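You operate a simulated robot arm through the tools that you are given. There is no shell and no other tool.

You are at the controls of a simulated robot arm. One attempt, no reset.

JOB
Put things in order on the top of the low cabinet. At the end: the white caster from the top of the low cabinet stands on top of the white pack (marked "Ear Plugs"); the clear bottle (marked "Window Cleaner") from the top of the low cabinet stands where the white caster stood; two of the rolls from the top of the low cabinet are on top of the brown carton (marked "Filters") on the top of the low cabinet; whatever was shut is shut again. Leave all else as you found it, and nothing knocked over. Set down upright: roll.
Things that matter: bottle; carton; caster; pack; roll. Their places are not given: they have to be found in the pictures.

The check looks at the end state, three seconds after you hand in, the way a careful person would. Anything else that was tipped, shoved, dropped, spilled or broken makes it a failure.

ROBOT AND FRAMES
A 7-joint arm with a two-finger parallel gripper, fixed in place. Base frame: the origin is on the floor under the middle of its stand, x ahead of it, y to its left, z up; the work surface is at about z = 800. Units: mm, rad, N and s.
With the tool pointing down near the work surface it reaches from about 300 to 700 mm from the base axis. Its first joint turns from -1.152 to 1.152 rad. Payload 1.57 kg.
The TCP is the grasp point between the finger pads, 30 mm short of the fingertips. In the tool frame z runs along the fingers and y along their closing line. Largest opening 110 mm; finger width 24, thickness 12; the body of the gripper, 48 by 112 mm, starts 78 mm behind the TCP.
Orientation is that of the tool frame in the base frame, as a unit quaternion [x, y, z, w]. With the fingers straight down and closing along the base's y, the tool's x points along the base's -x, its y along +y and its z along -z.

CONTROLS
- The arm moves only by the tool move_arm. Its argument "increments" is a list of rows, each an object of numbers (a shift or turn left out is 0, a gripper value left out holds the last): "dx", "dy", "dz": the shift along the tool's x, y, z in units of 400 mm (1.0 is 400 mm); "wx", "wy", "wz": the turn, a rotation vector about the tool's x, y, z in units of 120 degrees (1.0 is 120 degrees); "jaw": the gripper command, from -1 (shut) to 1 (fully open), values between in proportion. In form: [{"dx": .., "dy": .., "dz": .., "wx": .., "wy": .., "wz": .., "jaw": ..}, ...]. A call has 1 to 20 rows; each row is the pose to reach, as a shift and turn from the pose commanded when the call began, along the tool's axes at that moment. A call with a number of a shift or a turn outside -1 to 1 is refused whole. Rows are played at 5 a second. More than 50 mm and 0.15 rad between two rows, or a gripper value outside its range, and nothing of the call is played. A pose out of reach is approached as far as the arm can. The call stops where the force on the tool passes 40 N (or 10 N more than at its start, if that is more) or the arm is blocked; 0.2 s more then pass. The fingers move at their own pace (about 108 mm/s each) and stop on an object; they squeeze with about 35 N. The grip force told is the motor's: it shows also when the fingers shut on nothing. Time passes only in rows, and 0.2 s behind the last, so rows that repeat a pose let the fingers close. It gives the time, the measured TCP pose, the force on the tool (base axes), the opening and the grip force at its end, in the units of the frame above (readings bear some noise), with the torque about the TCP (base axes, N m) and any sound that the robot's microphone picked up.
- Cameras (640 x 400 px; columns grow to the right, rows downward): "scene" is fixed at [169.2, -394.3, 1406.7]; the picture's right is [0.75, -0.66, 0.00], its down [-0.37, -0.42, -0.83] and it looks along [0.54, 0.62, -0.56] (base axes); focal length 259 px, centre (320, 200). "wrist" rides on the gripper at [70, 16, -141] in the tool frame; the picture's right is [-0.23, 0.97, 0.00], its down [-0.86, -0.20, -0.48] and it looks along [-0.47, -0.11, 0.88] (tool axes); focal length 222 px, centre (320, 200).
- get_image(camera): a new picture of that camera. It takes no simulated time.
- probe_pixels(camera, pixels): for up to 12 pixels [column, row] of the newest picture of that camera ("zoom" is the newest enlarged one), the place [x, y, z] in the base frame of the surface seen there, good to about 3 mm. It takes no simulated time.
- enlarge(camera, box): a new picture of the part [left, top, right, bottom] of that camera's present view, enlarged. It takes no simulated time.
- hand_in(): hands the job in; it is judged then, once.

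Unless the task says otherwise, let go and move clear before handing in.

The tools are called after "Request:" as name(argument=value, ...) on one line, values as JSON. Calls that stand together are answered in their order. move_arm: Moves the arm, as the interface text tells. Its arguments: {"type":"object","properties":{"increments":{"type":"array","items":{"type":"object","properties":{"dx":{"type":"number"},"dy":{"type":"number"},"dz":{"type":"number"},"wx":{"type":"number"},"wy":{"type":"number"},"wz":{"type":"number"},"jaw":{"type":"number"}}}}},"required":["increments"]} The other tools are called the same way: get_image (camera) takes a picture; probe_pixels (camera, pixels) gives the place of the surface under pixels of a picture; enlarge (camera, box) takes an enlarged picture of a part of a camera's view; hand_in () hands the job in.

At the start:

```text
t: 0.0
tool_pos: [326.1, 158.7, 1272.2]
orientation: [0.0, 1.0, 0.0, 0.0]
force: [0.5, -0.3, 0.5]
ft_torque: [-0.06, -0.01, -0.05]
width: 110.1
grip_force: 0.0
```

scene: 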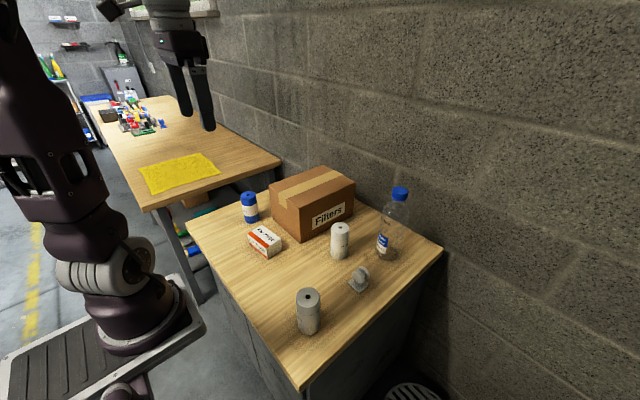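
wrist: 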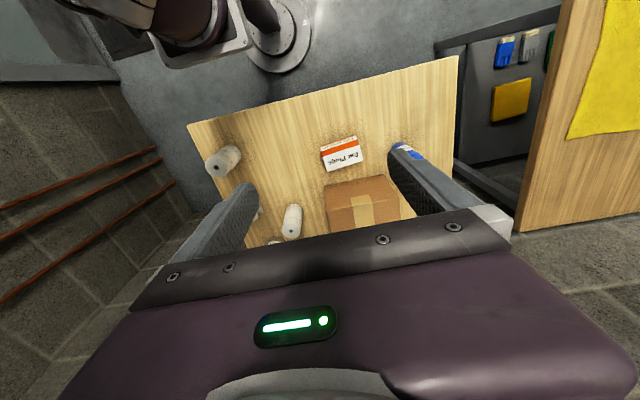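

The scene picture shows a cabinet top with a carton (about 312,205), a white pack (265,241), three rolls (blue at 250,207, white at 340,240, grey at 308,310), a small caster (358,280) and a bottle (393,222). I'll enlarge the view for detail before I probe.

Request:
enlarge(camera="scene", box=[180, 150, 460, 325])

Request:
enlarge(camera="wrist", box=[180, 50, 480, 250])

```text
2.29 times, centred on (320, 238) of scene
```

zoom: 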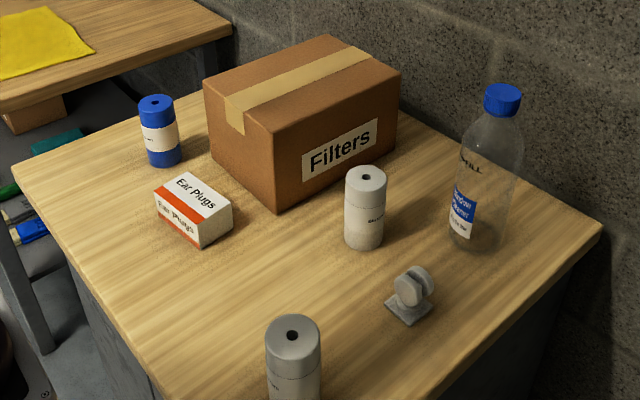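

```text
2.00 times, centred on (330, 150) of wrist
```

zoom: 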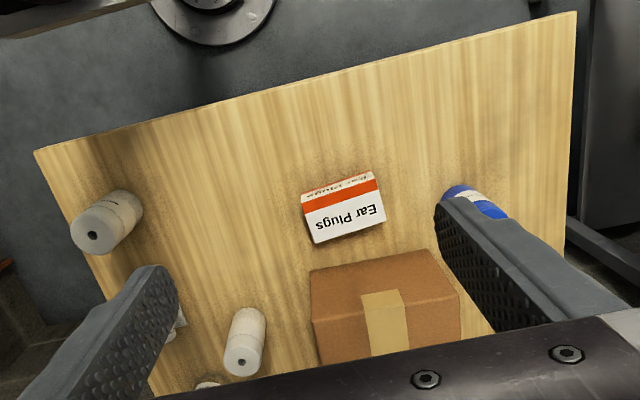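

The three cylinders look like rolls with holes in their tops, and the caster sits on its plate with the wheel up. I'll zoom in on each part of the scene to read labels and then probe.

Request:
enlarge(camera="scene", box=[230, 170, 310, 270])

Request:
enlarge(camera="scene", box=[280, 260, 400, 350])

Request:
enlarge(camera="scene", box=[310, 180, 430, 300])

Request:
probe_pixels(camera="scene", pixels=[[249, 194], [340, 227], [308, 294], [400, 190], [361, 271], [359, 290], [268, 235], [265, 250], [312, 180], [270, 183], [316, 168], [354, 181]])

Request:
probe_pixels(camera="scene", pixels=[[303, 206], [303, 238], [188, 222], [299, 390], [442, 247], [340, 262], [308, 338], [250, 224], [386, 258], [320, 270], [250, 270], [400, 270]])

```text
4.00 times, centred on (270, 220) of scene
```

zoom: 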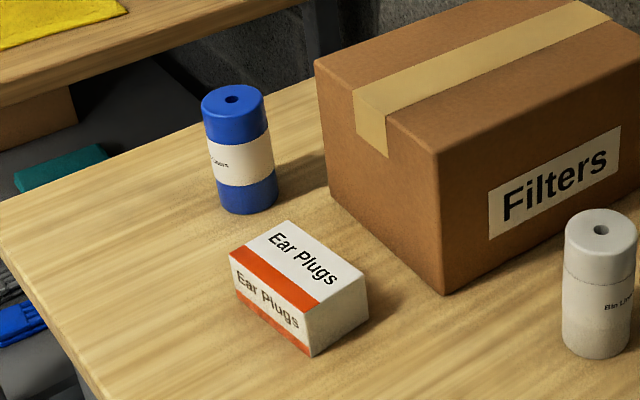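

```text
4.44 times, centred on (340, 305) of scene
```

zoom: 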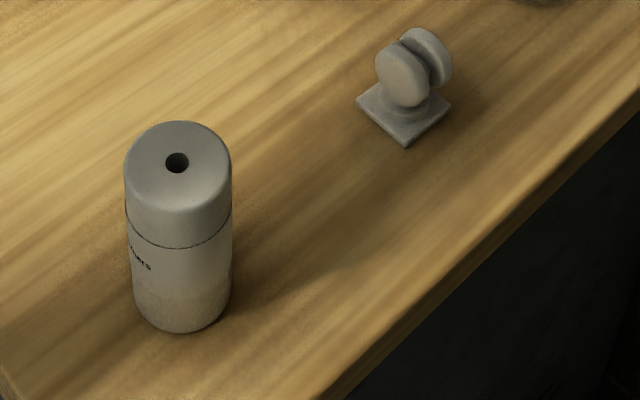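

```text
3.33 times, centred on (370, 240) of scene
```

zoom: 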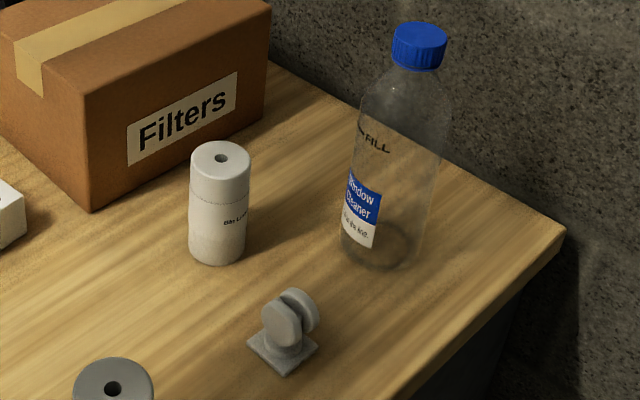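

```text
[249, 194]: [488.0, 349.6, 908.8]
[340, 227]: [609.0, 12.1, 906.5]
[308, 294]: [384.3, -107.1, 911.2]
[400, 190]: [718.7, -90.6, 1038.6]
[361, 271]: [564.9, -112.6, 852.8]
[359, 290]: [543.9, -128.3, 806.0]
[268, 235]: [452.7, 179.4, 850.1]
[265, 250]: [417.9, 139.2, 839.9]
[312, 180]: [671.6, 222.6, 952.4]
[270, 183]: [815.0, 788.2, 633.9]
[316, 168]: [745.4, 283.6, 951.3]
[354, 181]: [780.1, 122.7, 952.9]
```

```text
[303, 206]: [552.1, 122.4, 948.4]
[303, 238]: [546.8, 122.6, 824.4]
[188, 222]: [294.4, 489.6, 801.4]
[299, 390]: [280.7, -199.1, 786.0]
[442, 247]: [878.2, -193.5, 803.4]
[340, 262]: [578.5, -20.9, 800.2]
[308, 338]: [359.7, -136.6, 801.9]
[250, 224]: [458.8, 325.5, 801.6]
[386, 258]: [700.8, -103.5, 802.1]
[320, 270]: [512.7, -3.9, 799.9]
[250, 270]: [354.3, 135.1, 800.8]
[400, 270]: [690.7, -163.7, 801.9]
```

The probes put the rolls' tops near (488,350), (609,12) and (384,-107), the bottle near (715,-95), the caster near (560,-115), the pack near (450,175) with its top at z≈850, and the carton top at z≈952. I'll move the wrist camera above the caster for a precise look.

Request:
move_arm(increments=[{"dx": -0.032, "dy": -0.068, "dz": 0.053, "jaw": 1}, {"dx": -0.063, "dy": -0.136, "dz": 0.107}, {"dx": -0.095, "dy": -0.204, "dz": 0.16}, {"dx": -0.127, "dy": -0.272, "dz": 0.213}, {"dx": -0.158, "dy": -0.34, "dz": 0.267}, {"dx": -0.19, "dy": -0.408, "dz": 0.32}, {"dx": -0.222, "dy": -0.476, "dz": 0.373}, {"dx": -0.253, "dy": -0.544, "dz": 0.427}, {"dx": -0.285, "dy": -0.6125, "dz": 0.48}, {"dx": -0.285, "dy": -0.6125, "dz": 0.48}])

Request:
get_image(camera="wrist")

Request:
get_image(camera="scene")

```text
t: 2.2
tool_pos: [438.0, -87.6, 1079.3]
orientation: [0.0, 1.0, 0.0, -0.001]
force: [-0.1, -0.4, 1.4]
ft_torque: [-0.01, -0.05, 0.01]
width: 110.0
grip_force: 0.1
```

```text
taken
```

wrist: 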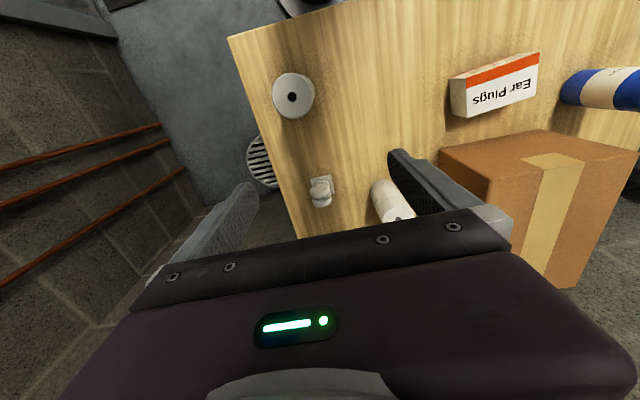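

```text
taken
```

scene: 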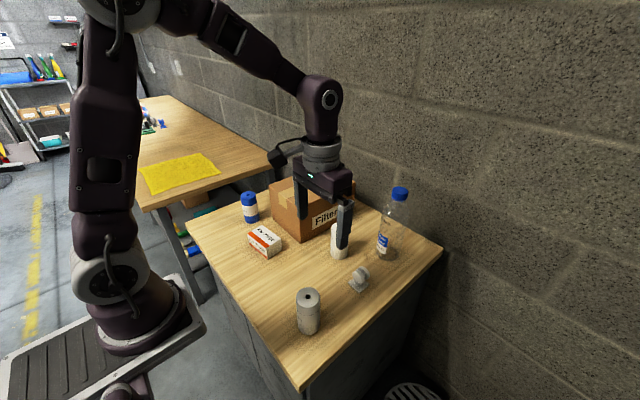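

The caster shows at about (321,190) in the wrist picture, with the grey roll at (293,96). I'll enlarge it and probe its plate.

Request:
enlarge(camera="wrist", box=[280, 160, 360, 220])

```text
6.67 times, centred on (320, 190) of wrist
```

zoom: 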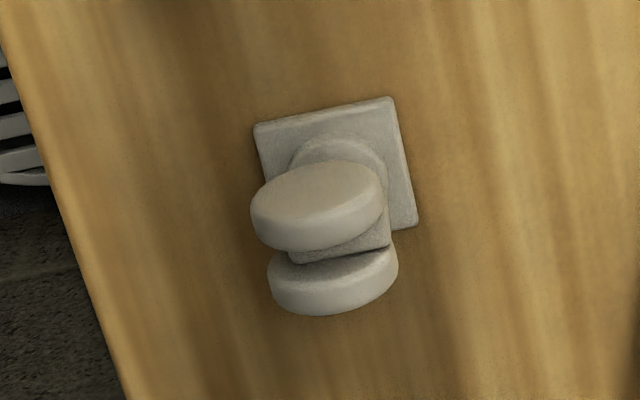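

The zoom shows the plate corners at (258,128), (388,100), (414,222) and two wheel discs below. I'll probe these.

Request:
probe_pixels(camera="zoom", pixels=[[262, 130], [386, 104], [411, 220], [320, 120], [315, 190], [270, 205], [365, 180], [320, 240], [330, 295], [280, 290], [385, 265], [395, 160]])

Request:
probe_pixels(camera="zoom", pixels=[[275, 232], [300, 245], [350, 235], [375, 215], [290, 305], [310, 310], [360, 300], [340, 245], [335, 145], [300, 270], [340, 268], [380, 250]])

```text
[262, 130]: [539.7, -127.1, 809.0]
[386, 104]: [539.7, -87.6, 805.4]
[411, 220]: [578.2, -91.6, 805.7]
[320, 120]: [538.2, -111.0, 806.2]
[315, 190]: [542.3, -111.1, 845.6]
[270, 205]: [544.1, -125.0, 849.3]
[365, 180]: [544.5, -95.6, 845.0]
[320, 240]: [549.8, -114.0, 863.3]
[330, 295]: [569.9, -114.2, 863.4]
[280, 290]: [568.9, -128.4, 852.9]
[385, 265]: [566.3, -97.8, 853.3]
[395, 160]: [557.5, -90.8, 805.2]
```

```text
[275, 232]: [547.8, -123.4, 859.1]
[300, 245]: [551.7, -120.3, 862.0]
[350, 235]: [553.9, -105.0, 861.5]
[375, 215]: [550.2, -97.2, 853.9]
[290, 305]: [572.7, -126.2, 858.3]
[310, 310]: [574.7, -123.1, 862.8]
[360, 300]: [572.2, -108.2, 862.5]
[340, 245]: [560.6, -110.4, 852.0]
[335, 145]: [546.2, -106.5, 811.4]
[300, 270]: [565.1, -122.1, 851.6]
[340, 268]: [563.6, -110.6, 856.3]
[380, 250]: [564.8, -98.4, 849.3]
```

The caster plate spans about x 539–578, y −128 to −89, and its centre is about (559,−109). The disc faces look across x, with tops at z≈863. Before grasping I'll enlarge the pack, white roll and carton in this wrist view to size them.

Request:
enlarge(camera="wrist", box=[430, 30, 640, 170])

Request:
probe_pixels(camera="wrist", pixels=[[452, 84], [532, 55], [536, 65], [536, 98], [471, 112], [465, 88], [500, 80], [294, 96], [280, 80], [308, 112], [394, 192], [380, 195]])

```text
2.86 times, centred on (535, 100) of wrist
```

zoom: 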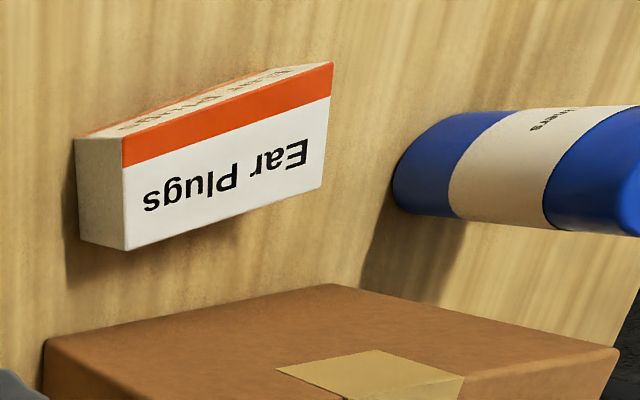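

```text
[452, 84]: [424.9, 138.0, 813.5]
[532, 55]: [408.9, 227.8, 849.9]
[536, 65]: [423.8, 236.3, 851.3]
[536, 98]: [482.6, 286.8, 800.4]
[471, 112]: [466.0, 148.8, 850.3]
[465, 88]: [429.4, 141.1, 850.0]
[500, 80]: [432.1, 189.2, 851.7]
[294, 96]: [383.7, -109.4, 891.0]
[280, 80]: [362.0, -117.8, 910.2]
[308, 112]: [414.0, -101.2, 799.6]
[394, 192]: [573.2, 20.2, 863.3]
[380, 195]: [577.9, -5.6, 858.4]
```

The pack's top face corners in the zoom are near (122,167), (333,63), (323,186) and (126,248). I'll probe just inside them.

Request:
probe_pixels(camera="zoom", pixels=[[124, 140], [331, 66], [321, 184], [128, 246], [225, 160], [127, 170], [80, 142], [84, 235], [460, 115], [625, 200], [47, 345], [333, 286]])

```text
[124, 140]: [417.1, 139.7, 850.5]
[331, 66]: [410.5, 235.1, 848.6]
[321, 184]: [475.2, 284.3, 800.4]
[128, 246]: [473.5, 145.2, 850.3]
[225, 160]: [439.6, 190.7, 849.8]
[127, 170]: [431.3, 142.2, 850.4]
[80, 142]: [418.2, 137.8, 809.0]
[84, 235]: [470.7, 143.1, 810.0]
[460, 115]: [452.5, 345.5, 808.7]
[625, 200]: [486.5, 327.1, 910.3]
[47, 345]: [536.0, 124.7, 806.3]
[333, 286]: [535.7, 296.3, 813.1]
```

The pack is about 58 × 97 mm, centred at about (442,190), top at z=850 and turned roughly 4.5°. I'll now move above the caster while turning the tool 90° so the fingers close along x onto its flat wheel faces.

Request:
move_arm(increments=[{"dx": -0.025, "dy": -0.005, "dz": 0.0248, "wz": 0.0625, "jaw": 1}, {"dx": -0.05, "dy": -0.01, "dz": 0.0496, "wz": 0.125}, {"dx": -0.075, "dy": -0.015, "dz": 0.0744, "wz": 0.1875}, {"dx": -0.1, "dy": -0.02, "dz": 0.0992, "wz": 0.25}, {"dx": -0.125, "dy": -0.025, "dz": 0.124, "wz": 0.3125}, {"dx": -0.15, "dy": -0.03, "dz": 0.1488, "wz": 0.375}, {"dx": -0.175, "dy": -0.035, "dz": 0.1736, "wz": 0.4375}, {"dx": -0.2, "dy": -0.04, "dz": 0.1984, "wz": 0.5}, {"dx": -0.225, "dy": -0.045, "dz": 0.2232, "wz": 0.5625}, {"dx": -0.25, "dy": -0.05, "dz": 0.248, "wz": 0.625}, {"dx": -0.275, "dy": -0.055, "dz": 0.2728, "wz": 0.6875}, {"dx": -0.3, "dy": -0.06, "dz": 0.2975, "wz": 0.75}, {"dx": -0.3, "dy": -0.06, "dz": 0.2975, "wz": 0.75}])

Request:
get_image(camera="wrist")

Request:
get_image(camera="scene")

```text
t: 5.0
tool_pos: [558.6, -111.1, 961.3]
orientation: [0.708, 0.706, 0.0, 0.0]
force: [0.1, -0.5, 0.0]
ft_torque: [-0.05, 0.03, 0.0]
width: 109.9
grip_force: 0.0
```

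```text
taken
```

wrist: 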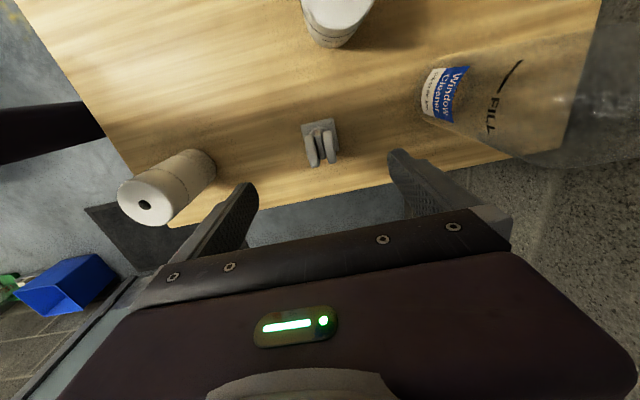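

```text
taken
```

scene: 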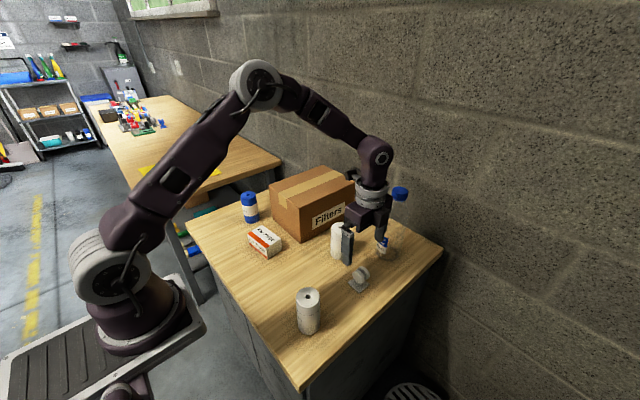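

The tool is now above the caster (wrist picture ~(321,143)) at (559,−111,961) with fingers along x. I'll enlarge to confirm the disc faces and the caster centre.

Request:
enlarge(camera="wrist", box=[280, 105, 360, 180])

Request:
probe_pixels(camera="wrist", pixels=[[303, 122], [337, 119], [340, 150], [313, 160], [332, 155], [309, 150], [323, 150], [337, 152], [312, 140], [332, 135], [440, 100], [340, 30]])

```text
5.33 times, centred on (320, 142) of wrist
```

zoom: 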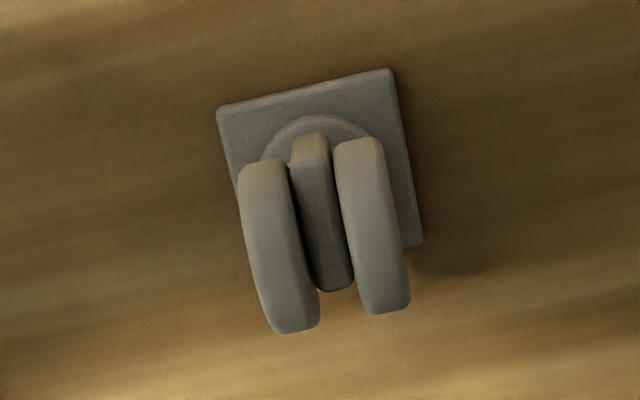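

```text
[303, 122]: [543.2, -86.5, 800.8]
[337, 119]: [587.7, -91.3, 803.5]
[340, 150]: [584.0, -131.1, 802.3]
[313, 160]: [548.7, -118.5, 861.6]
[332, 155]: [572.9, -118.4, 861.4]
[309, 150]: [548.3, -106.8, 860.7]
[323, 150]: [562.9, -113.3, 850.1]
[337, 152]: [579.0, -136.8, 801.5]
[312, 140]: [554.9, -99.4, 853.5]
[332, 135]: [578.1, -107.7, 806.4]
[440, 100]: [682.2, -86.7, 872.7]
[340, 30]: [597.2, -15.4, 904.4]
```

The zoom shows both discs clearly (left disc (270,250), right disc (375,230)) and plate corners at (219,110), (390,70), (421,245). I'll probe those points.

Request:
probe_pixels(camera="zoom", pixels=[[222, 113], [388, 73], [418, 242], [242, 180], [285, 180], [270, 310], [315, 310], [340, 160], [380, 160], [370, 300], [406, 290], [300, 90]])

```text
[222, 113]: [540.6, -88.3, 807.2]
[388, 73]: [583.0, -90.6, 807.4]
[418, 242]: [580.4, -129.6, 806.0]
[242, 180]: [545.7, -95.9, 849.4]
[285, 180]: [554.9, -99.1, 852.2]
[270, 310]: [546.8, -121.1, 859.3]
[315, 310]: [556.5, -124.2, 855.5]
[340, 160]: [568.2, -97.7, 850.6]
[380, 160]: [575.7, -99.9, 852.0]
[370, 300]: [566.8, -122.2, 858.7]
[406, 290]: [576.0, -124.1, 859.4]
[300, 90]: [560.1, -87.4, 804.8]
```

The plate is centred at (560.5,−109) and the discs span x 545–577 with their centre near z 845. I'll descend to z≈844, which keeps the tips above the plate, and close slowly.

Request:
move_arm(increments=[{"dx": 0.001, "dy": 0.004, "dz": 0.07, "jaw": 0.6}, {"dx": 0.001, "dy": 0.004, "dz": 0.14}, {"dx": 0.001, "dy": 0.004, "dz": 0.2}, {"dx": 0.001, "dy": 0.004, "dz": 0.25}, {"dx": 0.001, "dy": 0.004, "dz": 0.28}, {"dx": 0.001, "dy": 0.004, "dz": 0.293}, {"dx": 0.001, "dy": 0.004, "dz": 0.293}])

Request:
get_image(camera="wrist")

Request:
enlarge(camera="scene", box=[310, 200, 430, 310])

```text
t: 6.6
tool_pos: [561.0, -111.0, 843.3]
orientation: [0.707, 0.707, 0.001, 0.0]
force: [-0.1, -0.3, 0.2]
ft_torque: [-0.01, 0.0, 0.01]
width: 88.0
grip_force: 0.1
```

```text
taken
```

wrist: 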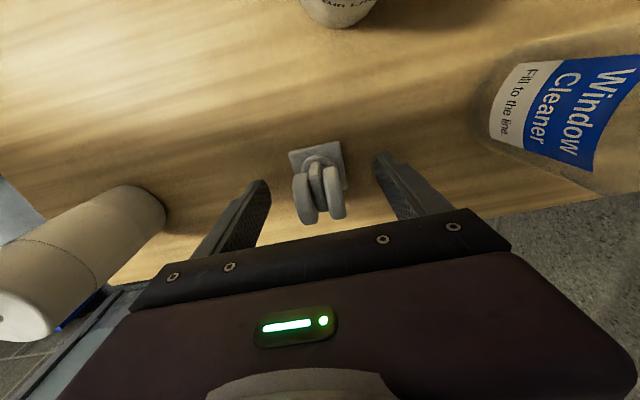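

```text
3.64 times, centred on (370, 255) of scene
```

zoom: 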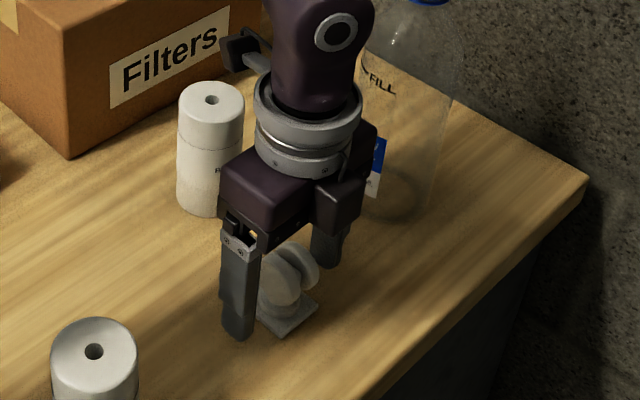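

The caster is centred between the fingers (wrist ~(318,185)). I'll close the jaws and then lift a little to check the hold.

Request:
move_arm(increments=[{"jaw": -0.1}, {"jaw": -0.3}, {"jaw": -0.6}, {"jaw": -1}, {"jaw": -1}, {"jaw": -1}])

Request:
get_image(camera="wrist")

```text
t: 8.0
tool_pos: [561.1, -112.0, 843.7]
orientation: [0.707, 0.707, 0.0, 0.0]
force: [0.2, -0.7, 0.8]
ft_torque: [0.03, -0.05, -0.02]
width: 31.6
grip_force: 34.9
```

```text
taken
```

wrist: 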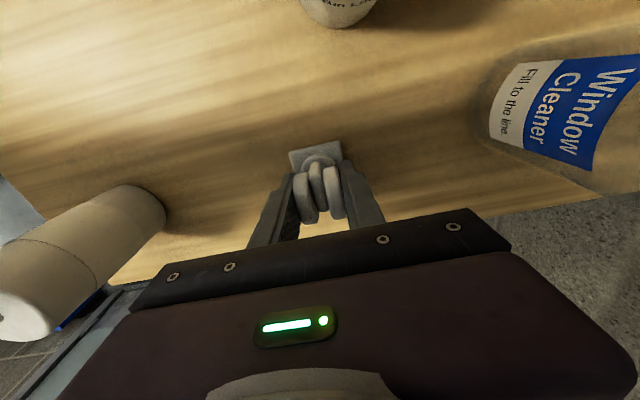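

The grip holds at 31.6 mm width and 35 N. I'll lift it straight up by 180 mm and look.

Request:
move_arm(increments=[{"dz": -0.02, "jaw": -1}, {"dz": -0.06}, {"dz": -0.12}, {"dz": -0.2}, {"dz": -0.29}, {"dz": -0.37}, {"dz": -0.45}, {"dz": -0.45}])

Request:
get_image(camera="wrist")

```text
t: 9.8
tool_pos: [559.4, -111.5, 1024.8]
orientation: [0.707, 0.707, 0.0, 0.0]
force: [0.6, 0.0, -1.3]
ft_torque: [0.02, -0.02, -0.01]
width: 31.5
grip_force: 35.1
```

```text
taken
```

wrist: 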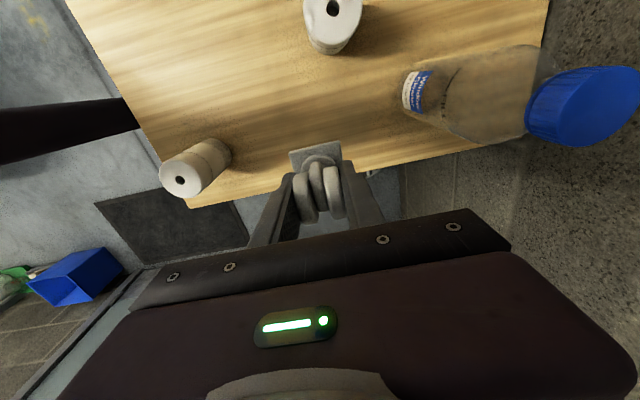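

The caster is held upright (wrist ~(318,165)). I'll carry it over the pack to (442,190,960), turning 4.5° to match the pack.

Request:
move_arm(increments=[{"dx": 0.04, "dy": -0.016, "dz": 0, "wz": 0, "jaw": -1}, {"dx": 0.1, "dy": -0.04, "dz": 0, "wz": -0.004}, {"dx": 0.18, "dy": -0.07, "dz": 0, "wz": -0.008}, {"dx": 0.27, "dy": -0.106, "dz": 0, "wz": -0.012}, {"dx": 0.36, "dy": -0.141, "dz": 0.02, "wz": -0.016}, {"dx": 0.45, "dy": -0.176, "dz": 0.05, "wz": -0.02}, {"dx": 0.54, "dy": -0.212, "dz": 0.08, "wz": -0.025}, {"dx": 0.62, "dy": -0.243, "dz": 0.11, "wz": -0.03}, {"dx": 0.69, "dy": -0.27, "dz": 0.14, "wz": -0.034}, {"dx": 0.73, "dy": -0.286, "dz": 0.155, "wz": -0.036}, {"dx": 0.7525, "dy": -0.295, "dz": 0.16, "wz": -0.0375}, {"dx": 0.7525, "dy": -0.295, "dz": 0.16, "wz": -0.0375}])

Request:
get_image(camera="wrist")

Request:
enlarge(camera="scene", box=[210, 170, 330, 270])

```text
t: 12.4
tool_pos: [442.9, 189.8, 960.0]
orientation: [0.679, 0.734, 0.0, -0.001]
force: [0.7, -0.2, -0.8]
ft_torque: [0.01, 0.01, -0.02]
width: 31.6
grip_force: 34.8
```

```text
taken
```

wrist: 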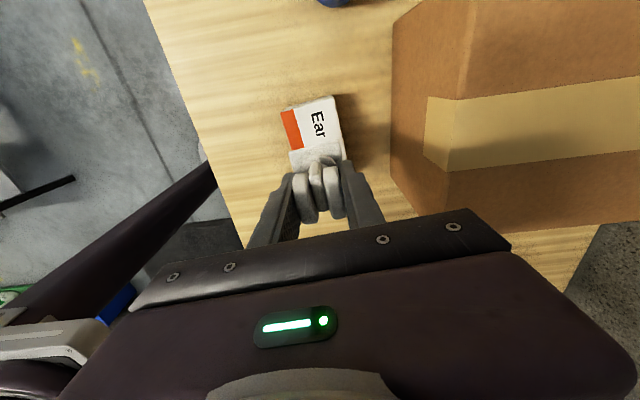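

```text
4.00 times, centred on (270, 220) of scene
```

zoom: 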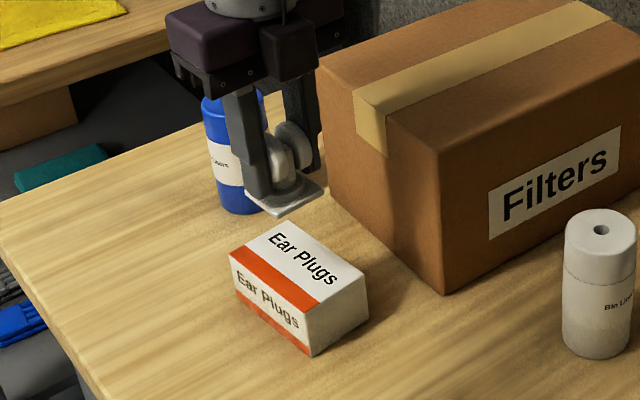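

The caster hangs above the pack. I'll enlarge the wrist view to check alignment against the pack's edges.

Request:
enlarge(camera="wrist", box=[260, 85, 380, 185])

```text
4.00 times, centred on (320, 135) of wrist
```

zoom: 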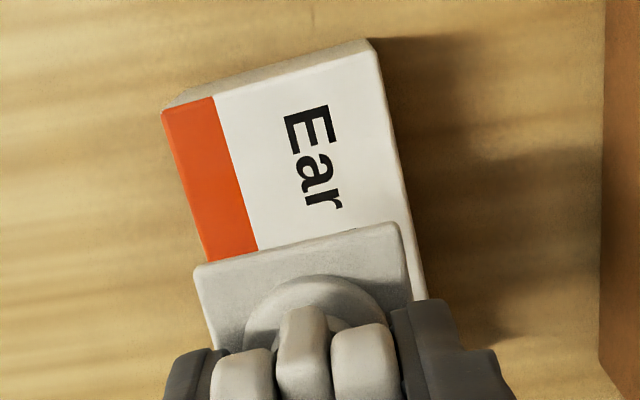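

Request:
probe_pixels(camera="zoom", pixels=[[168, 115], [366, 50], [205, 258], [418, 290], [198, 268], [396, 226], [410, 290], [390, 120], [213, 330], [300, 245], [185, 180], [405, 190]])

```text
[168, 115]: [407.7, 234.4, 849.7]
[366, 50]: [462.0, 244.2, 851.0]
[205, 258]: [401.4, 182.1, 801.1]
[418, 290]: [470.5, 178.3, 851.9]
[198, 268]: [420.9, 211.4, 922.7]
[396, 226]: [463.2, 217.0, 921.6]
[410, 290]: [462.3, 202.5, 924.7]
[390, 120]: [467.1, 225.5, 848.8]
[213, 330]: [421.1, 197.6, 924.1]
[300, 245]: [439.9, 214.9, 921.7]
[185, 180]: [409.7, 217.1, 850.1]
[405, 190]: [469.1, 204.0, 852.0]
```

The pack's top is centred at about (440.5,191) and the plate at about (442.5,193), so I'll shift by (−1.5,−1) and descend to just above contact.

Request:
move_arm(increments=[{"dx": -0.002, "dy": -0.004, "dz": 0.05, "jaw": -1}, {"dx": -0.002, "dy": -0.004, "dz": 0.09}, {"dx": -0.002, "dy": -0.004, "dz": 0.12}, {"dx": -0.002, "dy": -0.004, "dz": 0.14}, {"dx": -0.002, "dy": -0.004, "dz": 0.152}, {"dx": -0.002, "dy": -0.004, "dz": 0.158}, {"dx": -0.002, "dy": -0.004, "dz": 0.158}])

Request:
get_image(camera="wrist")

Request:
enlarge(camera="scene", box=[230, 200, 310, 265])

```text
t: 14.0
tool_pos: [440.5, 188.6, 896.2]
orientation: [0.679, 0.734, 0.0, 0.0]
force: [0.4, -0.1, -1.4]
ft_torque: [0.01, 0.01, -0.01]
width: 31.5
grip_force: 34.8
```

```text
taken
```

wrist: 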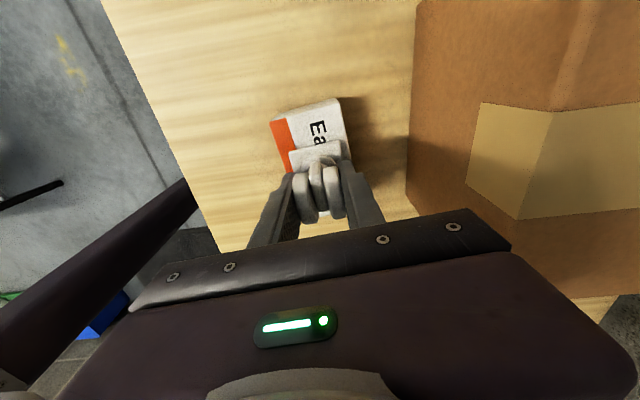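

```text
6.15 times, centred on (270, 232) of scene
```

zoom: 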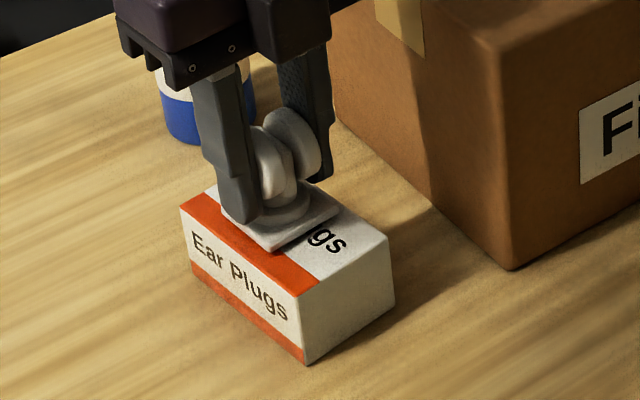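

The plate is a couple of millimetres above the pack and well inside its edges (zoom ~(280,220)). I'll lower in tiny steps until I feel contact.

Request:
move_arm(increments=[{"dz": 0.0025, "jaw": -1}, {"dz": 0.004}, {"dz": 0.005}, {"dz": 0.005}])

```text
t: 15.0
tool_pos: [441.4, 189.6, 894.1]
orientation: [0.678, 0.735, -0.001, 0.0]
force: [-0.2, -0.8, -0.6]
ft_torque: [0.01, -0.02, -0.03]
width: 31.5
grip_force: 34.5
```

There's no clear contact yet at z=894.1 (force −0.6 N). I'll lower another millimetre.

Request:
move_arm(increments=[{"dz": 0.0015, "jaw": -1}, {"dz": 0.003}, {"dz": 0.003}])

Request:
enlarge(camera="scene", box=[240, 210, 300, 260])

```text
t: 15.8
tool_pos: [440.2, 189.1, 892.5]
orientation: [0.679, 0.734, 0.0, 0.0]
force: [-1.6, 0.8, 6.2]
ft_torque: [-0.02, -0.07, 0.02]
width: 31.5
grip_force: 34.7
```

```text
8.00 times, centred on (270, 235) of scene
```

zoom: 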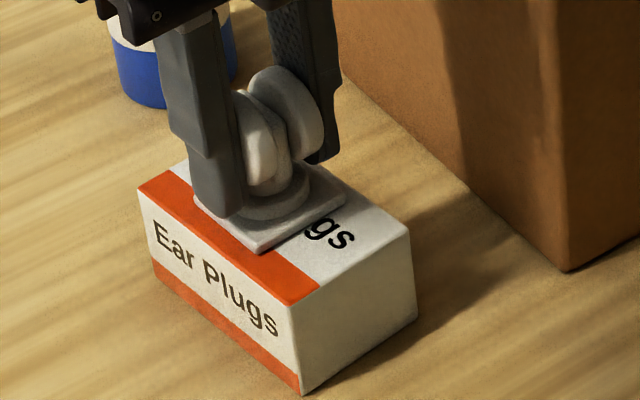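

Contact is felt (+6 N) and the plate sits flat on the pack. I'll open gently to about 70 mm and rise straight up.

Request:
move_arm(increments=[{"dz": -0.0015, "jaw": -0.35}, {"dz": -0.0015, "jaw": -0.1}, {"dz": -0.0015, "jaw": 0.2}, {"dz": -0.0015, "jaw": 0.3}, {"dz": -0.04, "jaw": 0.3}, {"dz": -0.1}, {"dz": -0.18}, {"dz": -0.27}, {"dz": -0.36}, {"dz": -0.45}, {"dz": -0.45}])

Request:
get_image(camera="wrist")

Request:
enlarge(camera="scene", box=[230, 180, 310, 265])

```text
t: 18.2
tool_pos: [441.9, 189.9, 1073.0]
orientation: [0.679, 0.734, 0.0, 0.0]
force: [0.1, 1.1, 0.0]
ft_torque: [0.01, -0.02, -0.02]
width: 71.3
grip_force: 0.1
```

```text
taken
```

wrist: 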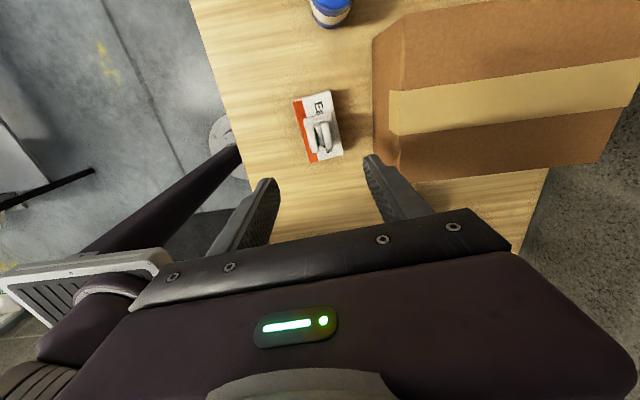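

```text
4.71 times, centred on (270, 222) of scene
```

zoom: 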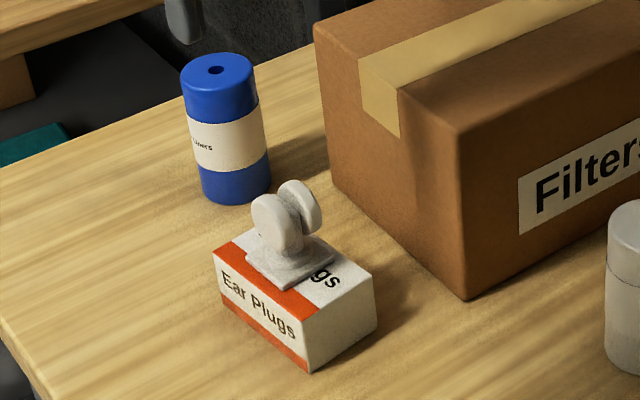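

The caster stands on the pack, level and centred. Next I'll do the rolls, starting with the white one, so I'll move above it at about (605,0,1060), square the tool and look.

Request:
move_arm(increments=[{"dx": -0.05, "dy": 0.037, "dz": 0.0, "wz": 0.004, "jaw": 1}, {"dx": -0.13, "dy": 0.096, "dz": 0.0, "wz": 0.01}, {"dx": -0.22, "dy": 0.162, "dz": 0.008, "wz": 0.016}, {"dx": -0.31, "dy": 0.228, "dz": 0.016, "wz": 0.022}, {"dx": -0.4, "dy": 0.294, "dz": 0.024, "wz": 0.03}, {"dx": -0.47, "dy": 0.346, "dz": 0.03, "wz": 0.036}, {"dx": -0.504, "dy": 0.371, "dz": 0.0325, "wz": 0.0383}, {"dx": -0.504, "dy": 0.371, "dz": 0.0325, "wz": 0.0383}])

Request:
get_image(camera="wrist")

Request:
get_image(camera="scene")

```text
t: 20.0
tool_pos: [606.2, -0.8, 1060.2]
orientation: [0.708, 0.706, 0.0, 0.0]
force: [-1.0, -1.0, 0.4]
ft_torque: [0.04, -0.02, 0.03]
width: 110.0
grip_force: 0.0
```

```text
taken
```

wrist: 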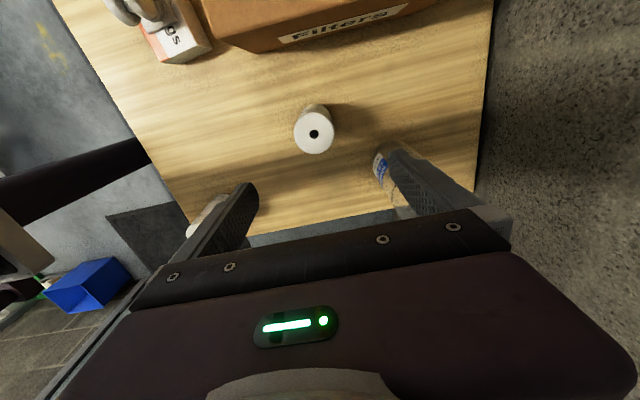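

```text
taken
```

scene: 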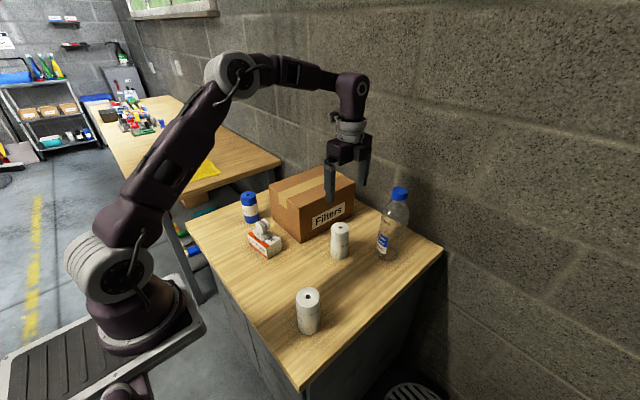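

The white roll's top shows at (314,133) in the wrist picture, nearly under the tool. I'll enlarge it and probe its rim.

Request:
enlarge(camera="wrist", box=[280, 95, 360, 160])

```text
6.15 times, centred on (320, 128) of wrist
```

zoom: 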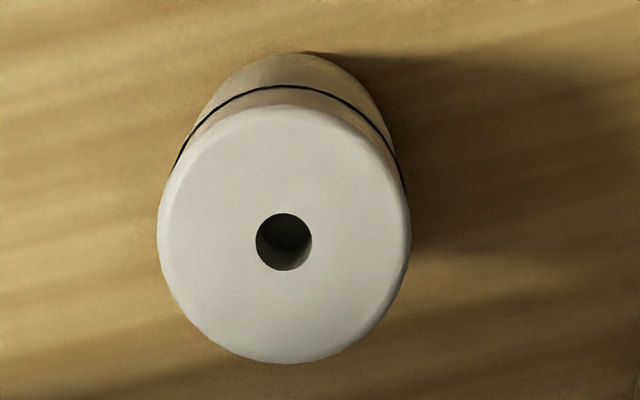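

Request:
probe_pixels(camera="zoom", pixels=[[163, 235], [406, 235], [284, 110], [284, 358], [230, 240], [340, 240], [284, 205], [284, 280], [195, 150], [370, 150], [300, 60], [284, 240]])

```text
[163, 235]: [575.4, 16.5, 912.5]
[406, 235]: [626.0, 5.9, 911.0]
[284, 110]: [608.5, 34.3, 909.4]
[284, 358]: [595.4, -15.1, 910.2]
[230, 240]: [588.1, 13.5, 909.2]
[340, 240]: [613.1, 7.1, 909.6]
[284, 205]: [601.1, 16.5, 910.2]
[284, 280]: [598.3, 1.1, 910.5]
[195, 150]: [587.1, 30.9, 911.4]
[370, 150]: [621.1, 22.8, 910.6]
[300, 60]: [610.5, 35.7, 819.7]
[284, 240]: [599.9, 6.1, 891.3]
```

The roll is centred at (601,10), about 52 mm across and 110 mm high. I'll descend to z=860 with the fingers open on both sides along x.

Request:
move_arm(increments=[{"dx": 0.026, "dy": -0.0115, "dz": 0.05, "jaw": 1}, {"dx": 0.026, "dy": -0.0115, "dz": 0.13}, {"dx": 0.026, "dy": -0.0115, "dz": 0.22}, {"dx": 0.026, "dy": -0.0115, "dz": 0.3}, {"dx": 0.026, "dy": -0.0115, "dz": 0.37}, {"dx": 0.026, "dy": -0.0115, "dz": 0.43}, {"dx": 0.026, "dy": -0.0115, "dz": 0.48}, {"dx": 0.026, "dy": -0.0115, "dz": 0.5}, {"dx": 0.026, "dy": -0.0115, "dz": 0.5}])

Request:
get_image(camera="wrist")

Request:
enlarge(camera="scene", box=[290, 180, 430, 300])

```text
t: 22.0
tool_pos: [599.2, 9.6, 860.5]
orientation: [0.708, 0.707, 0.0, 0.0]
force: [0.0, -0.5, -0.5]
ft_torque: [0.02, 0.0, 0.01]
width: 110.2
grip_force: 0.0
```

```text
taken
```

wrist: 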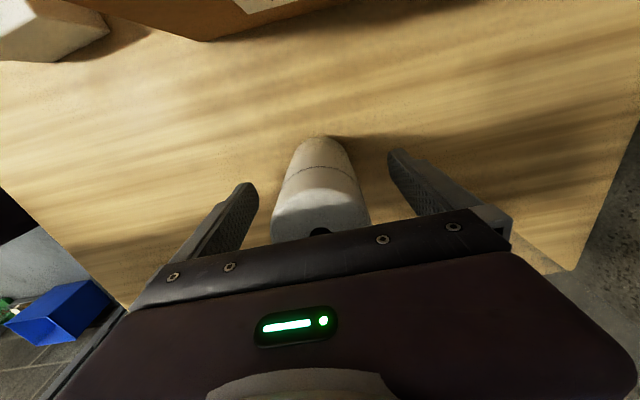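

```text
3.33 times, centred on (360, 240) of scene
```

zoom: 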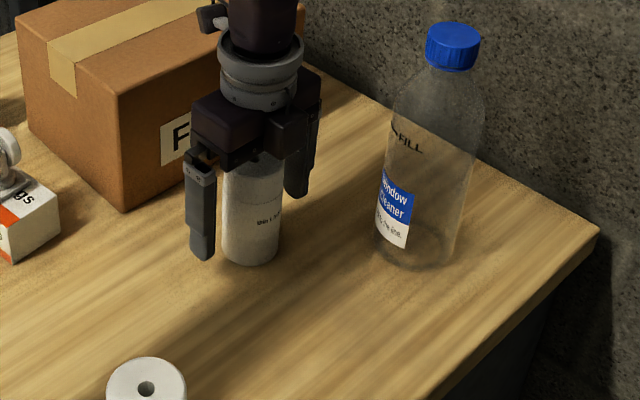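

The roll stands between the fingers with room on both sides. I'll close and lift slowly.

Request:
move_arm(increments=[{"jaw": 0.4}, {"jaw": 0.1}, {"jaw": -0.2}, {"jaw": -1}, {"jaw": -1}, {"jaw": -1}, {"dz": -0.01, "jaw": -1}, {"dz": -0.03, "jaw": -1}, {"dz": -0.05, "jaw": -1}, {"dz": -0.05, "jaw": -1}])

Request:
get_image(camera="wrist")

```text
t: 24.2
tool_pos: [599.8, 11.0, 880.1]
orientation: [0.708, 0.706, 0.001, 0.0]
force: [0.1, 0.0, -1.8]
ft_torque: [-0.02, 0.02, -0.01]
width: 53.3
grip_force: 35.2
```

```text
taken
```

wrist: 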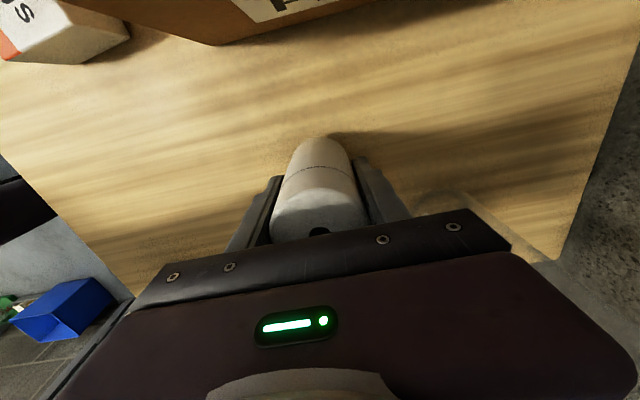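

The roll is held at 53.3 mm width. I'll lift it to z≈1080, then probe the carton top.

Request:
move_arm(increments=[{"dz": -0.05, "jaw": -1}, {"dz": -0.12}, {"dz": -0.2}, {"dz": -0.29}, {"dz": -0.38}, {"dz": -0.45}, {"dz": -0.5}, {"dz": -0.5}])

Request:
get_image(camera="wrist")

Request:
enlarge(camera="scene", box=[255, 150, 375, 250])

```text
t: 26.0
tool_pos: [599.5, 9.0, 1079.5]
orientation: [0.707, 0.707, 0.0, 0.0]
force: [0.2, -0.6, -2.4]
ft_torque: [-0.04, 0.02, 0.01]
width: 53.3
grip_force: 35.3
```

```text
taken
```

wrist: 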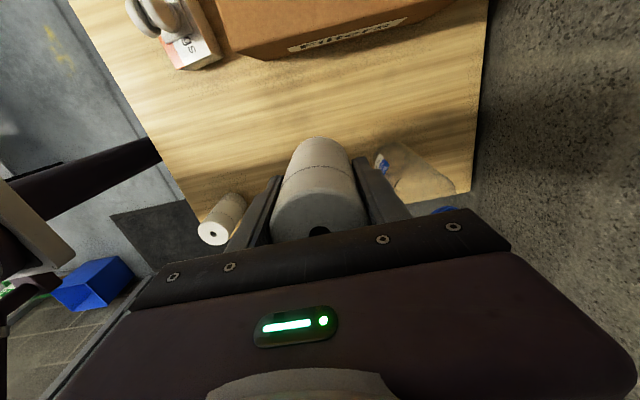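

```text
4.00 times, centred on (315, 200) of scene
```

zoom: 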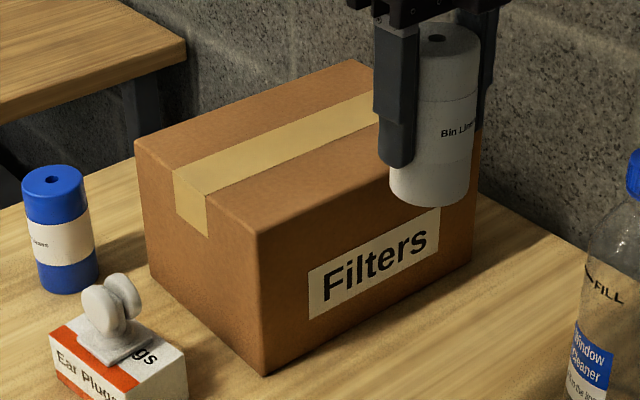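

Request:
probe_pixels(camera="zoom", pixels=[[137, 148], [141, 144], [258, 231], [352, 64], [300, 100], [200, 165], [300, 180], [370, 160], [240, 180], [270, 130], [343, 130], [196, 195]])

```text
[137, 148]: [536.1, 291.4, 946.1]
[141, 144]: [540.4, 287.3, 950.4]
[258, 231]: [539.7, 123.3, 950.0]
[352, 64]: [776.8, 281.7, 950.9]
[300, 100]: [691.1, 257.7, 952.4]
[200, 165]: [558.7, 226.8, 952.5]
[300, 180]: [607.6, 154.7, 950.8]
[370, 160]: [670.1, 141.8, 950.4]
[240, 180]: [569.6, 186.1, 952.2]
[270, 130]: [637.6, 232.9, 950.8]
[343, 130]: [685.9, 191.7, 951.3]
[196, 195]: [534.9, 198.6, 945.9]
```

The carton top spans about x 537–778, y 122–291 at z≈951.5. I'll carry the roll to (610,158) and lower it to just above contact (contact expected at TCP z≈1012).

Request:
move_arm(increments=[{"dx": 0.04, "dy": 0.003, "jaw": -1}, {"dx": 0.11, "dy": 0.008}, {"dx": 0.19, "dy": 0.013}, {"dx": 0.27, "dy": 0.018}, {"dx": 0.34, "dy": 0.023}, {"dx": 0.3725, "dy": 0.025}, {"dx": 0.3725, "dy": 0.025, "dz": 0.04}, {"dx": 0.3725, "dy": 0.025, "dz": 0.09}, {"dx": 0.3725, "dy": 0.025, "dz": 0.13}, {"dx": 0.3725, "dy": 0.025, "dz": 0.15}, {"dx": 0.3725, "dy": 0.025, "dz": 0.159}, {"dx": 0.3725, "dy": 0.025, "dz": 0.159}])

Request:
enlarge(camera="scene", box=[255, 130, 375, 250])

Request:
get_image(camera="wrist")

```text
t: 28.6
tool_pos: [609.9, 159.4, 1016.6]
orientation: [0.708, 0.707, 0.0, 0.0]
force: [-1.0, -1.1, -2.2]
ft_torque: [-0.01, 0.0, 0.02]
width: 53.3
grip_force: 35.1
```

```text
3.33 times, centred on (315, 190) of scene
```

zoom: 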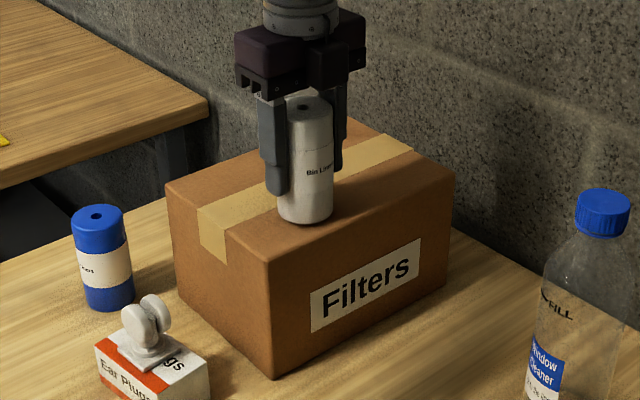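

```text
taken
```

wrist: 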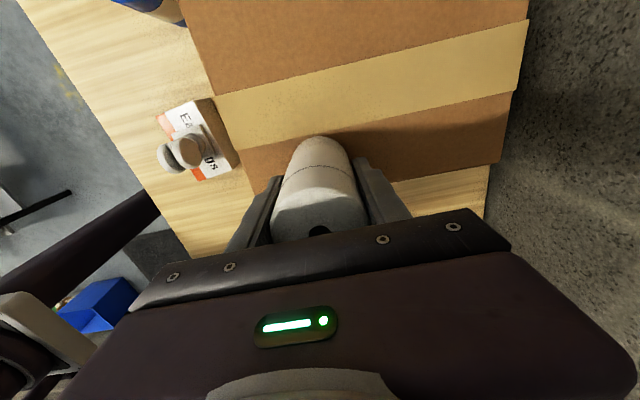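

The roll is just above the carton top and upright. I'll lower 3.5 mm in small steps.

Request:
move_arm(increments=[{"dz": 0.003, "jaw": -1}, {"dz": 0.006}, {"dz": 0.0085}, {"dz": 0.0085}])

```text
t: 29.6
tool_pos: [610.0, 159.7, 1012.8]
orientation: [0.708, 0.707, 0.0, 0.0]
force: [0.1, -0.2, -0.9]
ft_torque: [-0.01, 0.02, -0.01]
width: 53.2
grip_force: 34.6
```

The force is lightening (−0.9 N from −2.2 N), so contact is close. I'll lower another millimetre and a half.

Request:
move_arm(increments=[{"dz": 0.0015, "jaw": -1}, {"dz": 0.003}, {"dz": 0.003}])

```text
t: 30.4
tool_pos: [610.0, 158.7, 1011.9]
orientation: [0.708, 0.706, 0.0, 0.0]
force: [0.1, 0.1, 0.0]
ft_torque: [-0.01, -0.02, 0.0]
width: 53.3
grip_force: 35.1
```

Force is at 0 N, so it's near or at contact. One more millimetre should confirm it.

Request:
move_arm(increments=[{"dz": 0.0012, "jaw": -1}, {"dz": 0.0025}, {"dz": 0.0025}])

```text
t: 31.2
tool_pos: [609.9, 158.6, 1011.9]
orientation: [0.708, 0.707, 0.0, 0.001]
force: [-2.1, -0.4, 18.9]
ft_torque: [0.05, 0.53, 0.03]
width: 53.9
grip_force: 35.1
```

Contact is firm (18.9 N), so I'll ease up about 0.8 mm, open gently and then rise.

Request:
move_arm(increments=[{"dz": -0.002, "jaw": -1}, {"dz": -0.002, "jaw": -1}])

```text
t: 31.8
tool_pos: [610.5, 158.9, 1011.7]
orientation: [0.708, 0.706, 0.001, 0.0]
force: [1.7, 0.8, 9.1]
ft_torque: [-0.02, -0.05, 0.0]
width: 53.3
grip_force: 34.8
```

Request:
move_arm(increments=[{"dz": -0.001, "jaw": -0.02}, {"dz": -0.001, "jaw": 0.1}, {"dz": -0.001, "jaw": 0.3}, {"dz": -0.001, "jaw": 0.6}, {"dz": -0.03, "jaw": 0.8}, {"dz": -0.08, "jaw": 0.8}, {"dz": -0.15}, {"dz": -0.23}, {"dz": -0.32}, {"dz": -0.36}, {"dz": -0.36}])

Request:
get_image(camera="wrist")

Request:
get_image(camera="scene")

```text
t: 34.2
tool_pos: [602.6, 155.5, 1138.2]
orientation: [0.709, 0.705, -0.018, -0.007]
force: [-0.1, 0.8, -0.4]
ft_torque: [-0.03, 0.03, 0.02]
width: 99.0
grip_force: 0.1
out of reach, approached as far as the arm can: row 10
```

```text
taken
```

wrist: 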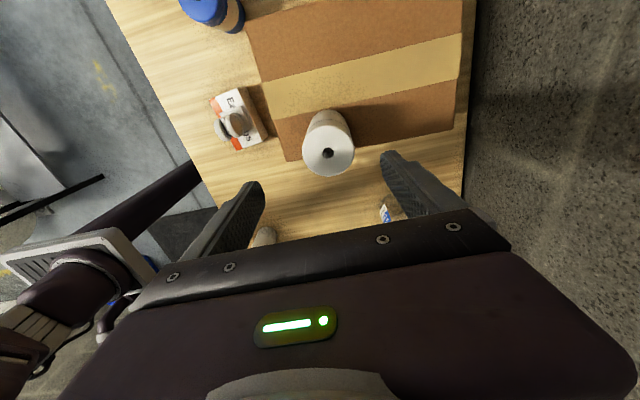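

```text
taken
```

scene: 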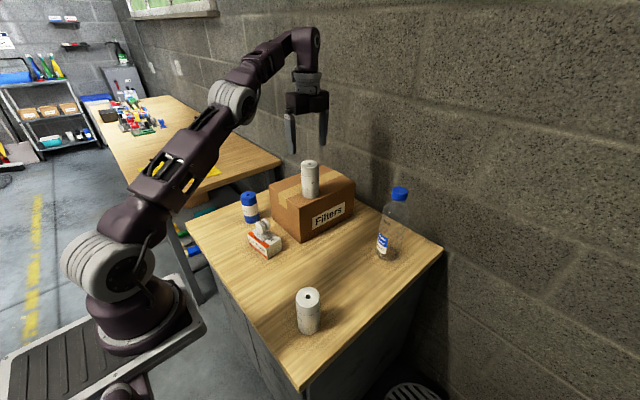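

The white roll now stands upright on the carton. The arm hit its reach limit on the rise (z≈1138 at radius 622), so I'll pull back toward the blue roll, where it's within reach, and check the pose.

Request:
move_arm(increments=[{"dx": 0.03, "dy": -0.035, "dz": 0.01, "jaw": 1}, {"dx": 0.08, "dy": -0.08, "dz": 0.03}, {"dx": 0.14, "dy": -0.12, "dz": 0.05}, {"dx": 0.19, "dy": -0.155, "dz": 0.065}, {"dx": 0.2275, "dy": -0.175, "dz": 0.075}, {"dx": 0.2275, "dy": -0.175, "dz": 0.075}])

Request:
get_image(camera="wrist")

```text
t: 35.6
tool_pos: [539.3, 250.6, 1126.0]
orientation: [0.707, 0.707, 0.001, 0.0]
force: [0.3, -0.6, 0.7]
ft_torque: [0.05, 0.0, -0.05]
width: 110.1
grip_force: 0.0
```

```text
taken
```

wrist: 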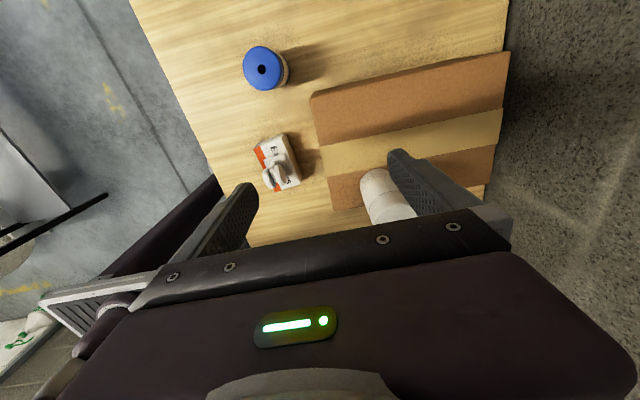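

The commanded pose was kept exactly: (539,251,1126), square. The blue roll's top is at (263,68), so I'll enlarge and probe it.

Request:
enlarge(camera="wrist", box=[220, 35, 310, 100])

```text
6.15 times, centred on (265, 68) of wrist
```

zoom: 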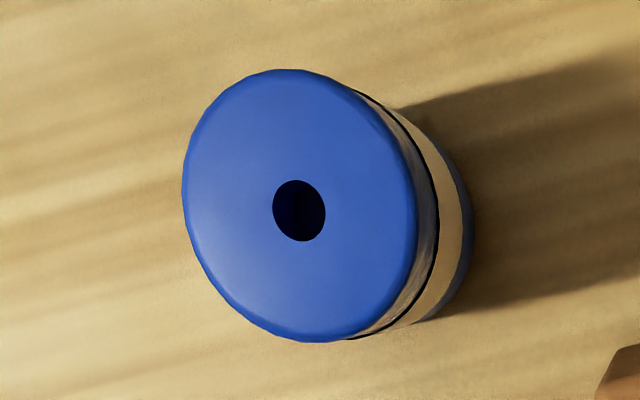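

Request:
probe_pixels(camera="zoom", pixels=[[190, 205], [410, 205], [270, 75], [330, 335], [210, 130], [400, 290], [360, 110], [240, 310], [250, 210], [345, 210], [300, 170], [300, 250]])

```text
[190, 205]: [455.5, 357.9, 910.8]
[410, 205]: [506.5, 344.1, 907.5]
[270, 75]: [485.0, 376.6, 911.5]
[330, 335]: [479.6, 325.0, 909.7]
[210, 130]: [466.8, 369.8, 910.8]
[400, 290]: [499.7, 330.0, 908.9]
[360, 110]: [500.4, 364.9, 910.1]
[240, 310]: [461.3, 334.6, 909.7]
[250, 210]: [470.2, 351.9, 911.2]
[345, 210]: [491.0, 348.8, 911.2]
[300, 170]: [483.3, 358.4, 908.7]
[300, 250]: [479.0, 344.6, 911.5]
```

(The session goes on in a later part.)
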